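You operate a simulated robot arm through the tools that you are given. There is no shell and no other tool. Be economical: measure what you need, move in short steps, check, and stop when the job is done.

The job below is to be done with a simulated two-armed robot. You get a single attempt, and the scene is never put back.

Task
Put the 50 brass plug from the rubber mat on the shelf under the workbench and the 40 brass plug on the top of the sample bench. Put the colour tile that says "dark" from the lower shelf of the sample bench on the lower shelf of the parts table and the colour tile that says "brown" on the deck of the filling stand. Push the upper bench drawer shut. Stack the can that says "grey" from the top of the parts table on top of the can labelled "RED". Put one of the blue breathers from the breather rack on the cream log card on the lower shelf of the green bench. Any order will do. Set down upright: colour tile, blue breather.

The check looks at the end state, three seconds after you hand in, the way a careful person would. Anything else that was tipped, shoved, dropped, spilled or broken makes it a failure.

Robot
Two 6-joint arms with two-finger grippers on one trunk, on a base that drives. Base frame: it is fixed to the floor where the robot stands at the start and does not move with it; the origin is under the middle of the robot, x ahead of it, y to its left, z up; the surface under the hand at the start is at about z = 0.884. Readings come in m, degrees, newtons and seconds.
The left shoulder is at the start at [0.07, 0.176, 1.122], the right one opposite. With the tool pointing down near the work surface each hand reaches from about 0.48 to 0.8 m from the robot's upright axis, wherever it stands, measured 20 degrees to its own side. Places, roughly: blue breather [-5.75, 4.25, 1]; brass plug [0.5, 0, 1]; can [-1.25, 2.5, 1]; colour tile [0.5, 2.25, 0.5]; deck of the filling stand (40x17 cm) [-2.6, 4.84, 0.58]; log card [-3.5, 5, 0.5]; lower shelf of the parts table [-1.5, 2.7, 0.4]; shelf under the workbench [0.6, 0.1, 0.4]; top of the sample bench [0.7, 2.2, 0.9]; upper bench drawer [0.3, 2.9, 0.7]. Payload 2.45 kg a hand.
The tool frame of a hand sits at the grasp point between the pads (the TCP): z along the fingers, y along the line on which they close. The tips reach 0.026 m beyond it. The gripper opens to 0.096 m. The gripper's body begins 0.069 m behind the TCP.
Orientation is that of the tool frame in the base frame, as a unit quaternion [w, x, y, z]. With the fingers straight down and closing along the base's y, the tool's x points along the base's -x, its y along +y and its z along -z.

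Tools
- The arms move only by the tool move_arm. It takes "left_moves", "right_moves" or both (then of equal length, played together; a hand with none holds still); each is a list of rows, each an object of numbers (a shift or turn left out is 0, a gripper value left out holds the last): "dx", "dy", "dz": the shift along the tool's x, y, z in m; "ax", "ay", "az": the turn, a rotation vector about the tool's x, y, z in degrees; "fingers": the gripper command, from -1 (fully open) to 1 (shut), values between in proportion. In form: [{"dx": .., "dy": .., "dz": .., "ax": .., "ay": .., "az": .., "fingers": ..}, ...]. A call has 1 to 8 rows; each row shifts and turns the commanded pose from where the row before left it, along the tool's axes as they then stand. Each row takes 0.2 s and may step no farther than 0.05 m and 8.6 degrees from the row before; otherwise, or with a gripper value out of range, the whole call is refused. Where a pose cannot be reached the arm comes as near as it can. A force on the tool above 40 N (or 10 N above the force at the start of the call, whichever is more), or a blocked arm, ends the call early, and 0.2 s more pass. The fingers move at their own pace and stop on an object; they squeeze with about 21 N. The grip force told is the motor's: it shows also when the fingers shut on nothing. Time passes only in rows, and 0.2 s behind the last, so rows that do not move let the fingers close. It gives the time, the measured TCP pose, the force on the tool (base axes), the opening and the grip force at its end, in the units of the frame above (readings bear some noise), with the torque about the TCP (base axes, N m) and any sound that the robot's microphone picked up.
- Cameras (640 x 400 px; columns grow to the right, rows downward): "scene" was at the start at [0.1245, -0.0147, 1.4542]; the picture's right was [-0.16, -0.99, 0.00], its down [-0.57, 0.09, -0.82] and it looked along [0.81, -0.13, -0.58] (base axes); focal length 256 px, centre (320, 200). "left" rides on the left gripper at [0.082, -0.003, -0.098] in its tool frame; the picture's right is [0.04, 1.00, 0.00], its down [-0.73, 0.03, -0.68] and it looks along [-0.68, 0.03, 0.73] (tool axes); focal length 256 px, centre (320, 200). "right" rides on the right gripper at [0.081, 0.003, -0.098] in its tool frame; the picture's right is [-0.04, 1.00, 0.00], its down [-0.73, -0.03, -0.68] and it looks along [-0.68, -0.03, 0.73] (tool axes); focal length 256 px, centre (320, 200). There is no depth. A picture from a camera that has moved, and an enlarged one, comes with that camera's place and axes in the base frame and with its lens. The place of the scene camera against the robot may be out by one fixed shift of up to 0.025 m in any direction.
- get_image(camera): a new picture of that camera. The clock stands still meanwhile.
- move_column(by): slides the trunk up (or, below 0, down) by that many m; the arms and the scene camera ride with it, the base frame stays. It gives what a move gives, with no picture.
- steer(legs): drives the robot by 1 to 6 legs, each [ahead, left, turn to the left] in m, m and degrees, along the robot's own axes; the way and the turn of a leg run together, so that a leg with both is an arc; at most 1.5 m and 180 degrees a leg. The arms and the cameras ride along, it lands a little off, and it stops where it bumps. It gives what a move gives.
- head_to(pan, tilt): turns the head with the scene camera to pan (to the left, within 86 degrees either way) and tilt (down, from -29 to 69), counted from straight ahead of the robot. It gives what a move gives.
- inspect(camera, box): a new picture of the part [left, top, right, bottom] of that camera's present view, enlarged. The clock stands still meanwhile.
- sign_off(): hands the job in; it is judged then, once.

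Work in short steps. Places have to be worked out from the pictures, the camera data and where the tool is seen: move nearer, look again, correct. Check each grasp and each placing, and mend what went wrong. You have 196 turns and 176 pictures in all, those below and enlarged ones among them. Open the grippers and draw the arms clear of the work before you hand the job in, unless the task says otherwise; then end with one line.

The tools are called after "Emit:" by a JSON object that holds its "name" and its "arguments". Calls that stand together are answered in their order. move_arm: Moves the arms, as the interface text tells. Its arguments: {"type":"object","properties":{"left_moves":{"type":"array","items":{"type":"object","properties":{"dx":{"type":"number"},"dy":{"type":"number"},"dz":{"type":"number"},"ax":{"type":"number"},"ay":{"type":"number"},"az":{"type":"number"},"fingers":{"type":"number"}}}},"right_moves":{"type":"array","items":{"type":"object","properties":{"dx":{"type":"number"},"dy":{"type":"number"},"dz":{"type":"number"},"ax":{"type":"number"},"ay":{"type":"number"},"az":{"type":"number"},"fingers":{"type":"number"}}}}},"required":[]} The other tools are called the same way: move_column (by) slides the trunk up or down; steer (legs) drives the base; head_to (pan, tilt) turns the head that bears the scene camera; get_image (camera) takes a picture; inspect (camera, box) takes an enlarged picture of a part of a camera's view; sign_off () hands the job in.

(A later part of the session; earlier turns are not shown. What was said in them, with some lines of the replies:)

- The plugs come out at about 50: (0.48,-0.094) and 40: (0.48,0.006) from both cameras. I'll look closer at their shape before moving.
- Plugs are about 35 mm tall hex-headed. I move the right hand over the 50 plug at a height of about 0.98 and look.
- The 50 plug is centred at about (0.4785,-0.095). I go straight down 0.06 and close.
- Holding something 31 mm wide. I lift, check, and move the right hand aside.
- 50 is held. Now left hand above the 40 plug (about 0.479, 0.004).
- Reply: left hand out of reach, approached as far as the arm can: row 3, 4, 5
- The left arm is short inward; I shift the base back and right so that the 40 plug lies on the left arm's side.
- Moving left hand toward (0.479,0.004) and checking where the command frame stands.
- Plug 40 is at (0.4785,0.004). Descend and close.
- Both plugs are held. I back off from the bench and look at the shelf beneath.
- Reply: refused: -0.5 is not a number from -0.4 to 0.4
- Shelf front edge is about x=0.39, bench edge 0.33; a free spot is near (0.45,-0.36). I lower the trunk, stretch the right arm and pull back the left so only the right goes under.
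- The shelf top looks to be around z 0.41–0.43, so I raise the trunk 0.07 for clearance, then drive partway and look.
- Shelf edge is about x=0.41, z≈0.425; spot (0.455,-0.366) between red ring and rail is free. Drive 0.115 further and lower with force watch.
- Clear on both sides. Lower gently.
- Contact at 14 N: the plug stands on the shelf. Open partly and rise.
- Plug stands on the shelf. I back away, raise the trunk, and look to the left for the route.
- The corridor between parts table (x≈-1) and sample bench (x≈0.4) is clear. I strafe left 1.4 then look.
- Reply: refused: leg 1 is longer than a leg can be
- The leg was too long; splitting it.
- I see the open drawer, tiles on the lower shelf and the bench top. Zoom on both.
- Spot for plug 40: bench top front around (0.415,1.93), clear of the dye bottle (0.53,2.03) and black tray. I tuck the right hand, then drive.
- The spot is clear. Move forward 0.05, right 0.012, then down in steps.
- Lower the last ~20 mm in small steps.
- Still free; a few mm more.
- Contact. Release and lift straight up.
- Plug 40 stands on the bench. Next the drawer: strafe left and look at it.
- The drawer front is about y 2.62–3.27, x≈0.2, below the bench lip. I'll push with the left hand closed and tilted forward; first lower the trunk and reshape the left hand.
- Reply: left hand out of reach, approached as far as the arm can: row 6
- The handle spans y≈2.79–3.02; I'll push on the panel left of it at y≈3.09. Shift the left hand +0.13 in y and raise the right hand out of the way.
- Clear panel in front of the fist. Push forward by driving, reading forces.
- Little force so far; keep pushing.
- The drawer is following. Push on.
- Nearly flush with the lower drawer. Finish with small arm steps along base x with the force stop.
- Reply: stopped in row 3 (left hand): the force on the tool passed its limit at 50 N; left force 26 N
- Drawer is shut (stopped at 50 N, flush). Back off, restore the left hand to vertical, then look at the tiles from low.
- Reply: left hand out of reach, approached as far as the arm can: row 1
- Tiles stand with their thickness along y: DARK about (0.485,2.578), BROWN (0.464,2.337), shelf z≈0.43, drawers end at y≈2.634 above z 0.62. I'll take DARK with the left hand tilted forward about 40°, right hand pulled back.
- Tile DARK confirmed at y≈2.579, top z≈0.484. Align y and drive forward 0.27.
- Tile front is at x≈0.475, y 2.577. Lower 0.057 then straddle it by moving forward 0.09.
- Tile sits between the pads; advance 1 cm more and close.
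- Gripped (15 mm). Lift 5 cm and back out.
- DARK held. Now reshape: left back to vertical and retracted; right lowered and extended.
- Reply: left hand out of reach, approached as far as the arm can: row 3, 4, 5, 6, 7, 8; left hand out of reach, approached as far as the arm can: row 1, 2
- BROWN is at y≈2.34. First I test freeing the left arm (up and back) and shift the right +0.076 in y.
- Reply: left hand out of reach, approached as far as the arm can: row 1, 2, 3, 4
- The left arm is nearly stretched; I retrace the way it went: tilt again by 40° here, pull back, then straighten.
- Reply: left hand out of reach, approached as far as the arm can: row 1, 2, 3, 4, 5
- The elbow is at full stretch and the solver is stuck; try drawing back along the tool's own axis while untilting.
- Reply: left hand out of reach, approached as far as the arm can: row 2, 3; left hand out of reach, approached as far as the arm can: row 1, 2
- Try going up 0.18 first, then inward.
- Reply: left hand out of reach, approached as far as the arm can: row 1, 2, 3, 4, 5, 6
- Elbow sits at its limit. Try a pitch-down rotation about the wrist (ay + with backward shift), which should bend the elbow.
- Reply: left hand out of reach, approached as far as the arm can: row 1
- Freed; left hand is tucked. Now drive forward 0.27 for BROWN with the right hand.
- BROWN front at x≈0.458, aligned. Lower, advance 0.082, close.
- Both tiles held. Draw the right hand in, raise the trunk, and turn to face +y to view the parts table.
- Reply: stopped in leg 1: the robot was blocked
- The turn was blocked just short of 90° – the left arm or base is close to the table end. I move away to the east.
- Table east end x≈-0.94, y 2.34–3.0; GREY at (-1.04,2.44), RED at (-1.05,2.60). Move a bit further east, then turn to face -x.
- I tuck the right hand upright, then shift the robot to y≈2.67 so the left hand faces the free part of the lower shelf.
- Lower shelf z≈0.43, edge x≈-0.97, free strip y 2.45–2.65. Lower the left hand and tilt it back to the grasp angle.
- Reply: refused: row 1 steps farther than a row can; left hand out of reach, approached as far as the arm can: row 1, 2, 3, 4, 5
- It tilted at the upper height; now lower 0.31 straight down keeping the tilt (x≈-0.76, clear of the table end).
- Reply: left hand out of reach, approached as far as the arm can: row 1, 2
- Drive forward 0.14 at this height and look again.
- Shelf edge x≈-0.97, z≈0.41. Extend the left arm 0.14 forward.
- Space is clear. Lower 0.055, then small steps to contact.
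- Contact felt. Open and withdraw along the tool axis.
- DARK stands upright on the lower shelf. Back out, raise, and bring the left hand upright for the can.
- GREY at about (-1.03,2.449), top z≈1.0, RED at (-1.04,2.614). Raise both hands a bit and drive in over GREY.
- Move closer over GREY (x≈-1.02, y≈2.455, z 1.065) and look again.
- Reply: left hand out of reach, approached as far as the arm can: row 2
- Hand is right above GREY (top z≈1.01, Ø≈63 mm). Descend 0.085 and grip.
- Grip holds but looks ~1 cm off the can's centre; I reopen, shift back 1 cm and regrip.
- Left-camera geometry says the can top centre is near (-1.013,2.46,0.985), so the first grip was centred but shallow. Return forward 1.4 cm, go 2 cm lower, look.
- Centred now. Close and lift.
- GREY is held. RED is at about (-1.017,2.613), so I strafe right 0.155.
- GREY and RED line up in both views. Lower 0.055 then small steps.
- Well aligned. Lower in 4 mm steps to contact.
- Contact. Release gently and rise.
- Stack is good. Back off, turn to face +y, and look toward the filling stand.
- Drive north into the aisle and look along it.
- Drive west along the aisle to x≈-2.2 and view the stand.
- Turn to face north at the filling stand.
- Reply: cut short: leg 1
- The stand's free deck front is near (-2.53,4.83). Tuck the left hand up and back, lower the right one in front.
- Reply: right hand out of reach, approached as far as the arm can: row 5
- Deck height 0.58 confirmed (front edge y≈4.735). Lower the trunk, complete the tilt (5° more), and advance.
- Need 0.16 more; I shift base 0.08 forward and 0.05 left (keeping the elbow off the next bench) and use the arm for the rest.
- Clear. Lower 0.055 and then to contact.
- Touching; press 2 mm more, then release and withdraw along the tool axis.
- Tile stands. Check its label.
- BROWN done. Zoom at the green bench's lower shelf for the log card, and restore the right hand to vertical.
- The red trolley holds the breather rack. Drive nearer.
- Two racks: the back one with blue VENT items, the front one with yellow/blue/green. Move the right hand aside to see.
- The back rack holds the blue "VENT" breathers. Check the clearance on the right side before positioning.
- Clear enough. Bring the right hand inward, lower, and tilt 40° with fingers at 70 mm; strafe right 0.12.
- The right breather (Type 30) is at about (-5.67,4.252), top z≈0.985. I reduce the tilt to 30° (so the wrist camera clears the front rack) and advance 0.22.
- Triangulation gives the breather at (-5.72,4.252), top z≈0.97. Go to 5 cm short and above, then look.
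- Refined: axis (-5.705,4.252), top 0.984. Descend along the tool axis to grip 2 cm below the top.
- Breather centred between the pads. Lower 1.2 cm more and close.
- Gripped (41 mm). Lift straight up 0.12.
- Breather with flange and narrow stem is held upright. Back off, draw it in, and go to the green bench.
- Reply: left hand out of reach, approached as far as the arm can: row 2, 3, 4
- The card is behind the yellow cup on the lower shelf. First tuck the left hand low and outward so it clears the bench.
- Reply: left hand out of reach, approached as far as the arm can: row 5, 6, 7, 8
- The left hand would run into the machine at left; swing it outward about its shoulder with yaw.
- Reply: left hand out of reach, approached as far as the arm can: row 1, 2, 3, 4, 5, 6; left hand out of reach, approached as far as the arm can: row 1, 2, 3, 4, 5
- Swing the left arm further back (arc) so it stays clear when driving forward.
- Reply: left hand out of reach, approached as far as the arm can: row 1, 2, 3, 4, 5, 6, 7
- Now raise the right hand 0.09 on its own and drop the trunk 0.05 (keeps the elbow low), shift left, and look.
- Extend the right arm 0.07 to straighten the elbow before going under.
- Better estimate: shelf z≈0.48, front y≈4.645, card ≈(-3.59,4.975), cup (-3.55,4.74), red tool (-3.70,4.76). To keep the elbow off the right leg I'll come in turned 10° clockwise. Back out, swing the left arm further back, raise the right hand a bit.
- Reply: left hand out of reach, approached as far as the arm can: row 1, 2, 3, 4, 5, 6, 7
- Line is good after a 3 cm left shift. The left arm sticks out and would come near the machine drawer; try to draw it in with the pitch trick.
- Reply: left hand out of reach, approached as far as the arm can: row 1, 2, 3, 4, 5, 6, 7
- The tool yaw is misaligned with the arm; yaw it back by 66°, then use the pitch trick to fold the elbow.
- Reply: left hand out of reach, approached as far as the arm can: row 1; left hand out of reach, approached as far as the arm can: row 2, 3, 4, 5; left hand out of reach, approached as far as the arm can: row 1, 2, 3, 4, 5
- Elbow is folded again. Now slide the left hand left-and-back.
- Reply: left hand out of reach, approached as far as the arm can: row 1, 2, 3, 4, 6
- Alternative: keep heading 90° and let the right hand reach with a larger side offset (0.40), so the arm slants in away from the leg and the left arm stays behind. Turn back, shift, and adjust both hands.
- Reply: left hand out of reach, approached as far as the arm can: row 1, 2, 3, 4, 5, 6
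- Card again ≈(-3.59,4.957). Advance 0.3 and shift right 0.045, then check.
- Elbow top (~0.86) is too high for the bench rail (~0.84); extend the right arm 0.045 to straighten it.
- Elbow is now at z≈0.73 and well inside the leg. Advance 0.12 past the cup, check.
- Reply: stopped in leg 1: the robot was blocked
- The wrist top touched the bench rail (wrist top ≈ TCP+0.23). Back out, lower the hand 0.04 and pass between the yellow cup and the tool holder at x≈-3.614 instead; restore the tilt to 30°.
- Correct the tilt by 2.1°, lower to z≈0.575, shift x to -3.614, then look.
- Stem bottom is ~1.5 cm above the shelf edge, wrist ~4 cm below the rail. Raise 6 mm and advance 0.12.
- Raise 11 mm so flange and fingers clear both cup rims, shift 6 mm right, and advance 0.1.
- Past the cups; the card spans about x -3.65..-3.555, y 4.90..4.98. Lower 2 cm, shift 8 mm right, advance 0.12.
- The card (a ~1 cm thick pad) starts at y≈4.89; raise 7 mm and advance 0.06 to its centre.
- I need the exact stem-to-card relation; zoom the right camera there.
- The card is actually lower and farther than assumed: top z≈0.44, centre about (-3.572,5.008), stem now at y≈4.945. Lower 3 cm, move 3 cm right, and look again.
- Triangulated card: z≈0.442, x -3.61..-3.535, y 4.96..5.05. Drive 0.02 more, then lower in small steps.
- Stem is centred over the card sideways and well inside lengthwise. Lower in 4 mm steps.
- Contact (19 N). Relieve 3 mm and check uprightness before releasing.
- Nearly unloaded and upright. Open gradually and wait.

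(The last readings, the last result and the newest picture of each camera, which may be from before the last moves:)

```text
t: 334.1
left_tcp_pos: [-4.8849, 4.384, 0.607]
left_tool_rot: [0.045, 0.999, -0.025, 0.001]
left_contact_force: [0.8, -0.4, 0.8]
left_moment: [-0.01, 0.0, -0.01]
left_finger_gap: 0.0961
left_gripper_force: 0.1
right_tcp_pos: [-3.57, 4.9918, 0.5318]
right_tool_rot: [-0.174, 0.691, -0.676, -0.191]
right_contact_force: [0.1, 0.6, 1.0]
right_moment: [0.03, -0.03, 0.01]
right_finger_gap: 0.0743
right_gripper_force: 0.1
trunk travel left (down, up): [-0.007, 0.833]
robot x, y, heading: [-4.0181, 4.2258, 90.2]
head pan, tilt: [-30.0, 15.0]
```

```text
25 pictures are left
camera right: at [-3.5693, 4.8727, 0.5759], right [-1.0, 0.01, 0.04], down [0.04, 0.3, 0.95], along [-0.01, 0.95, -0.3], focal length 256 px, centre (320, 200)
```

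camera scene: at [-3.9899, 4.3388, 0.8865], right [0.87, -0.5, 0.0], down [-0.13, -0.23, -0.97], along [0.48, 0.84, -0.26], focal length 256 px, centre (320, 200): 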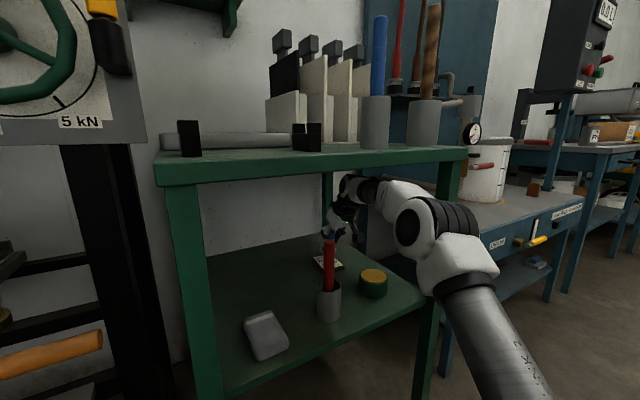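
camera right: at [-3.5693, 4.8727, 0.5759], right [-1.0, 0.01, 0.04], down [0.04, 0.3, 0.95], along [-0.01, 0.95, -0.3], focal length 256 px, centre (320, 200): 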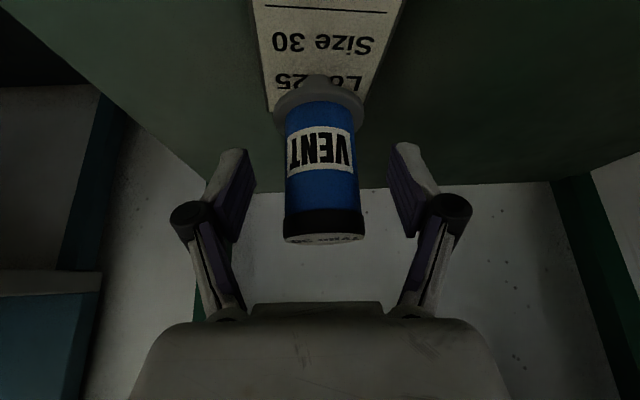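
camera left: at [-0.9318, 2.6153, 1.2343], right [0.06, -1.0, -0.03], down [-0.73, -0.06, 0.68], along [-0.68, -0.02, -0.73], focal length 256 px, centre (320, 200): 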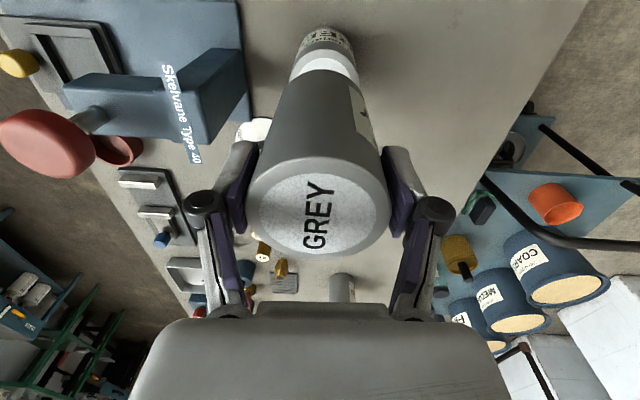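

It stands on the card by itself. Pull straight back 0.09, then look.

Emit:
{"name": "steer", "arguments": {"legs": [[-0.09, 0, 0]]}}

Emit:
{"name": "get_image", "arguments": {"camera": "right"}}

```text
t: 335.2
left_tcp_pos: [-4.8847, 4.2935, 0.6067]
left_tool_rot: [0.044, 0.999, -0.026, 0.001]
left_contact_force: [-0.2, -0.1, 0.0]
left_moment: [0.0, -0.03, 0.0]
left_finger_gap: 0.0959
left_gripper_force: 0.0
right_tcp_pos: [-3.5683, 4.9017, 0.5327]
right_tool_rot: [-0.172, 0.691, -0.676, -0.191]
right_contact_force: [-0.5, -1.4, 0.2]
right_moment: [0.03, -0.02, 0.0]
right_finger_gap: 0.0747
right_gripper_force: 0.1
trunk travel left (down, up): [-0.007, 0.833]
robot x, y, heading: [-4.019, 4.14, 90.2]
head pan, tilt: [-30.0, 15.0]
```

```text
24 pictures are left
camera right: at [-3.5688, 4.7825, 0.576], right [-1.0, 0.01, 0.04], down [0.04, 0.3, 0.95], along [0.0, 0.95, -0.3], focal length 256 px, centre (320, 200)
```

right: 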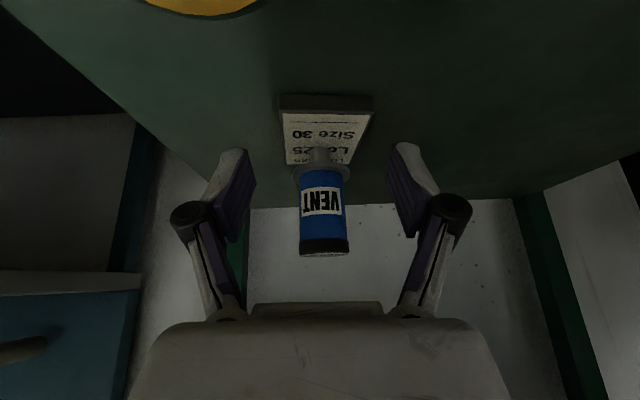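

Breather is upright on the card. Raise 5 cm, shift 4 cm left (clear of the cup), then back out.

Emit:
{"name": "move_arm", "arguments": {"right_moves": [{"dx": -0.0125, "dz": -0.0217, "fingers": 0.3}, {"dx": -0.0125, "dz": -0.0217, "dy": 0.02}, {"dy": 0.018}, {}]}}

Emit:
{"name": "get_image", "arguments": {"camera": "scene"}}

```text
t: 336.2
left_tcp_pos: [-4.8843, 4.2945, 0.6067]
left_tool_rot: [0.043, 0.999, -0.025, 0.0]
left_contact_force: [0.0, 0.0, -0.4]
left_moment: [-0.01, -0.02, 0.01]
left_finger_gap: 0.0961
left_gripper_force: 0.1
right_tcp_pos: [-3.6064, 4.901, 0.5838]
right_tool_rot: [-0.172, 0.69, -0.676, -0.192]
right_contact_force: [-0.2, 0.0, -0.4]
right_moment: [0.03, 0.02, -0.01]
right_finger_gap: 0.0337
right_gripper_force: 0.2
trunk travel left (down, up): [-0.007, 0.833]
robot x, y, heading: [-4.018, 4.1382, 90.1]
head pan, tilt: [-30.0, 15.0]
```

```text
23 pictures are left
camera scene: at [-3.9858, 4.2691, 0.8866], right [0.87, -0.5, 0.0], down [-0.13, -0.22, -0.97], along [0.48, 0.84, -0.26], focal length 256 px, centre (320, 200)
```

scene: 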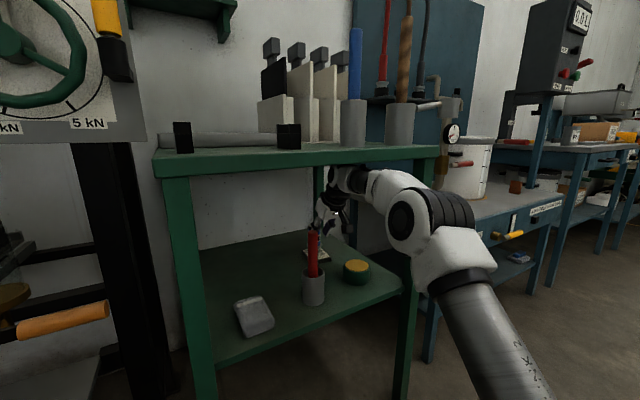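

Same line as the way in; back out 0.5.

Emit:
{"name": "steer", "arguments": {"legs": [[-0.5, 0, 0]]}}

Emit:
{"name": "head_to", "arguments": {"pan": -15, "tilt": 22}}

Emit:
{"name": "get_image", "arguments": {"camera": "scene"}}

```text
t: 339.1
left_tcp_pos: [-4.8831, 3.7974, 0.607]
left_tool_rot: [0.044, 0.999, -0.024, 0.001]
left_contact_force: [-0.5, 0.3, -0.4]
left_moment: [0.01, 0.0, -0.01]
left_finger_gap: 0.0958
left_gripper_force: 0.2
right_tcp_pos: [-3.6055, 4.4071, 0.5825]
right_tool_rot: [-0.173, 0.691, -0.676, -0.191]
right_contact_force: [0.1, 0.2, -0.8]
right_moment: [0.0, 0.0, 0.03]
right_finger_gap: 0.0338
right_gripper_force: 0.1
trunk travel left (down, up): [-0.007, 0.833]
robot x, y, heading: [-4.0186, 3.6445, 90.4]
head pan, tilt: [-30.0, 15.0]
```

```text
t: 339.9
left_tcp_pos: [-4.8833, 3.7986, 0.6066]
left_tool_rot: [0.044, 0.999, -0.025, 0.0]
left_contact_force: [0.1, -0.6, 1.1]
left_moment: [0.01, 0.02, -0.02]
left_finger_gap: 0.0961
left_gripper_force: 0.0
right_tcp_pos: [-3.6058, 4.4073, 0.5835]
right_tool_rot: [-0.172, 0.691, -0.675, -0.192]
right_contact_force: [0.0, 0.4, 0.2]
right_moment: [-0.01, 0.01, -0.02]
right_finger_gap: 0.0334
right_gripper_force: 0.1
trunk travel left (down, up): [-0.007, 0.833]
robot x, y, heading: [-4.0177, 3.6434, 90.5]
head pan, tilt: [-15.0, 22.0]
```

```text
22 pictures are left
camera scene: at [-4.0069, 3.7832, 0.8752], right [0.97, -0.25, 0.0], down [-0.1, -0.36, -0.93], along [0.24, 0.9, -0.37], focal length 256 px, centre (320, 200)
```

scene: 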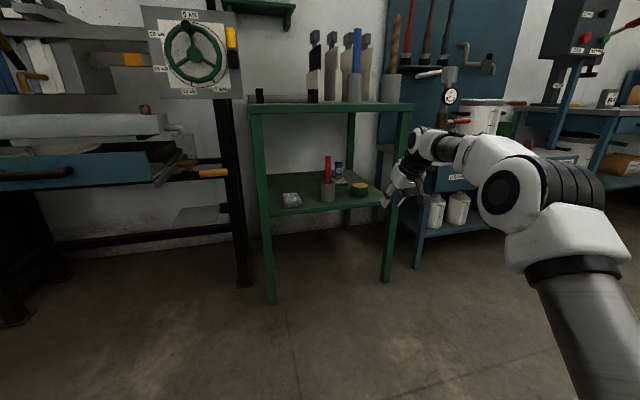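

Final zoom on the breather to confirm.

Emit:
{"name": "inspect", "arguments": {"camera": "scene", "box": [260, 130, 400, 220]}}

Emit:
{"name": "move_arm", "arguments": {"right_moves": [{"fingers": -1}, {}, {}], "left_moves": [{"fingers": -1}, {}, {}]}}

```text
4.44 times, centred on (330, 175) of scene
camera zoom: at [-4.0069, 3.7832, 0.8752], right [0.97, -0.25, 0.0], down [-0.1, -0.36, -0.93], along [0.24, 0.9, -0.37], focal length 1137 px, centre (276, 311)
```

zoom: 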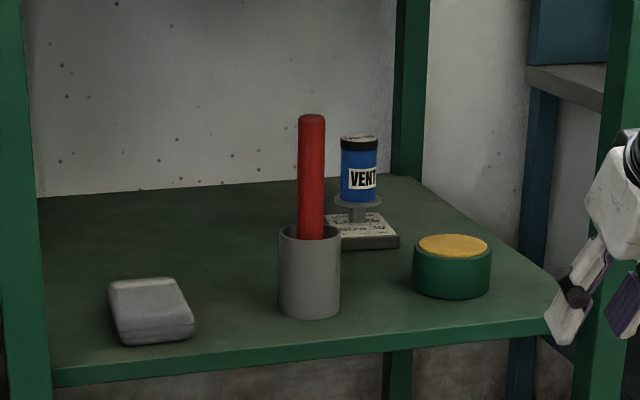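

```text
t: 340.7
left_tcp_pos: [-4.8828, 3.7981, 0.6074]
left_tool_rot: [0.044, 0.999, -0.024, 0.001]
left_contact_force: [0.4, -1.2, 0.0]
left_moment: [0.01, 0.01, 0.0]
left_finger_gap: 0.0959
left_gripper_force: 0.1
right_tcp_pos: [-3.6065, 4.4066, 0.584]
right_tool_rot: [-0.173, 0.691, -0.676, -0.192]
right_contact_force: [-1.1, 0.8, -0.9]
right_moment: [-0.01, -0.01, -0.01]
right_finger_gap: 0.0958
right_gripper_force: 0.0
trunk travel left (down, up): [-0.007, 0.833]
robot x, y, heading: [-4.0165, 3.6422, 90.5]
head pan, tilt: [-15.0, 22.0]
```

The breather stands upright on the card, both grippers are open and the arms are clear of the work. I hand in.

Emit:
{"name": "sign_off", "arguments": {}}

```text
The job is handed in.
```

I handed the job in with every item placed as asked. The two tiles and the breather stand upright. Two driving moves were blocked by furniture, and I saw nothing tipped or moved in the pictures afterwards.
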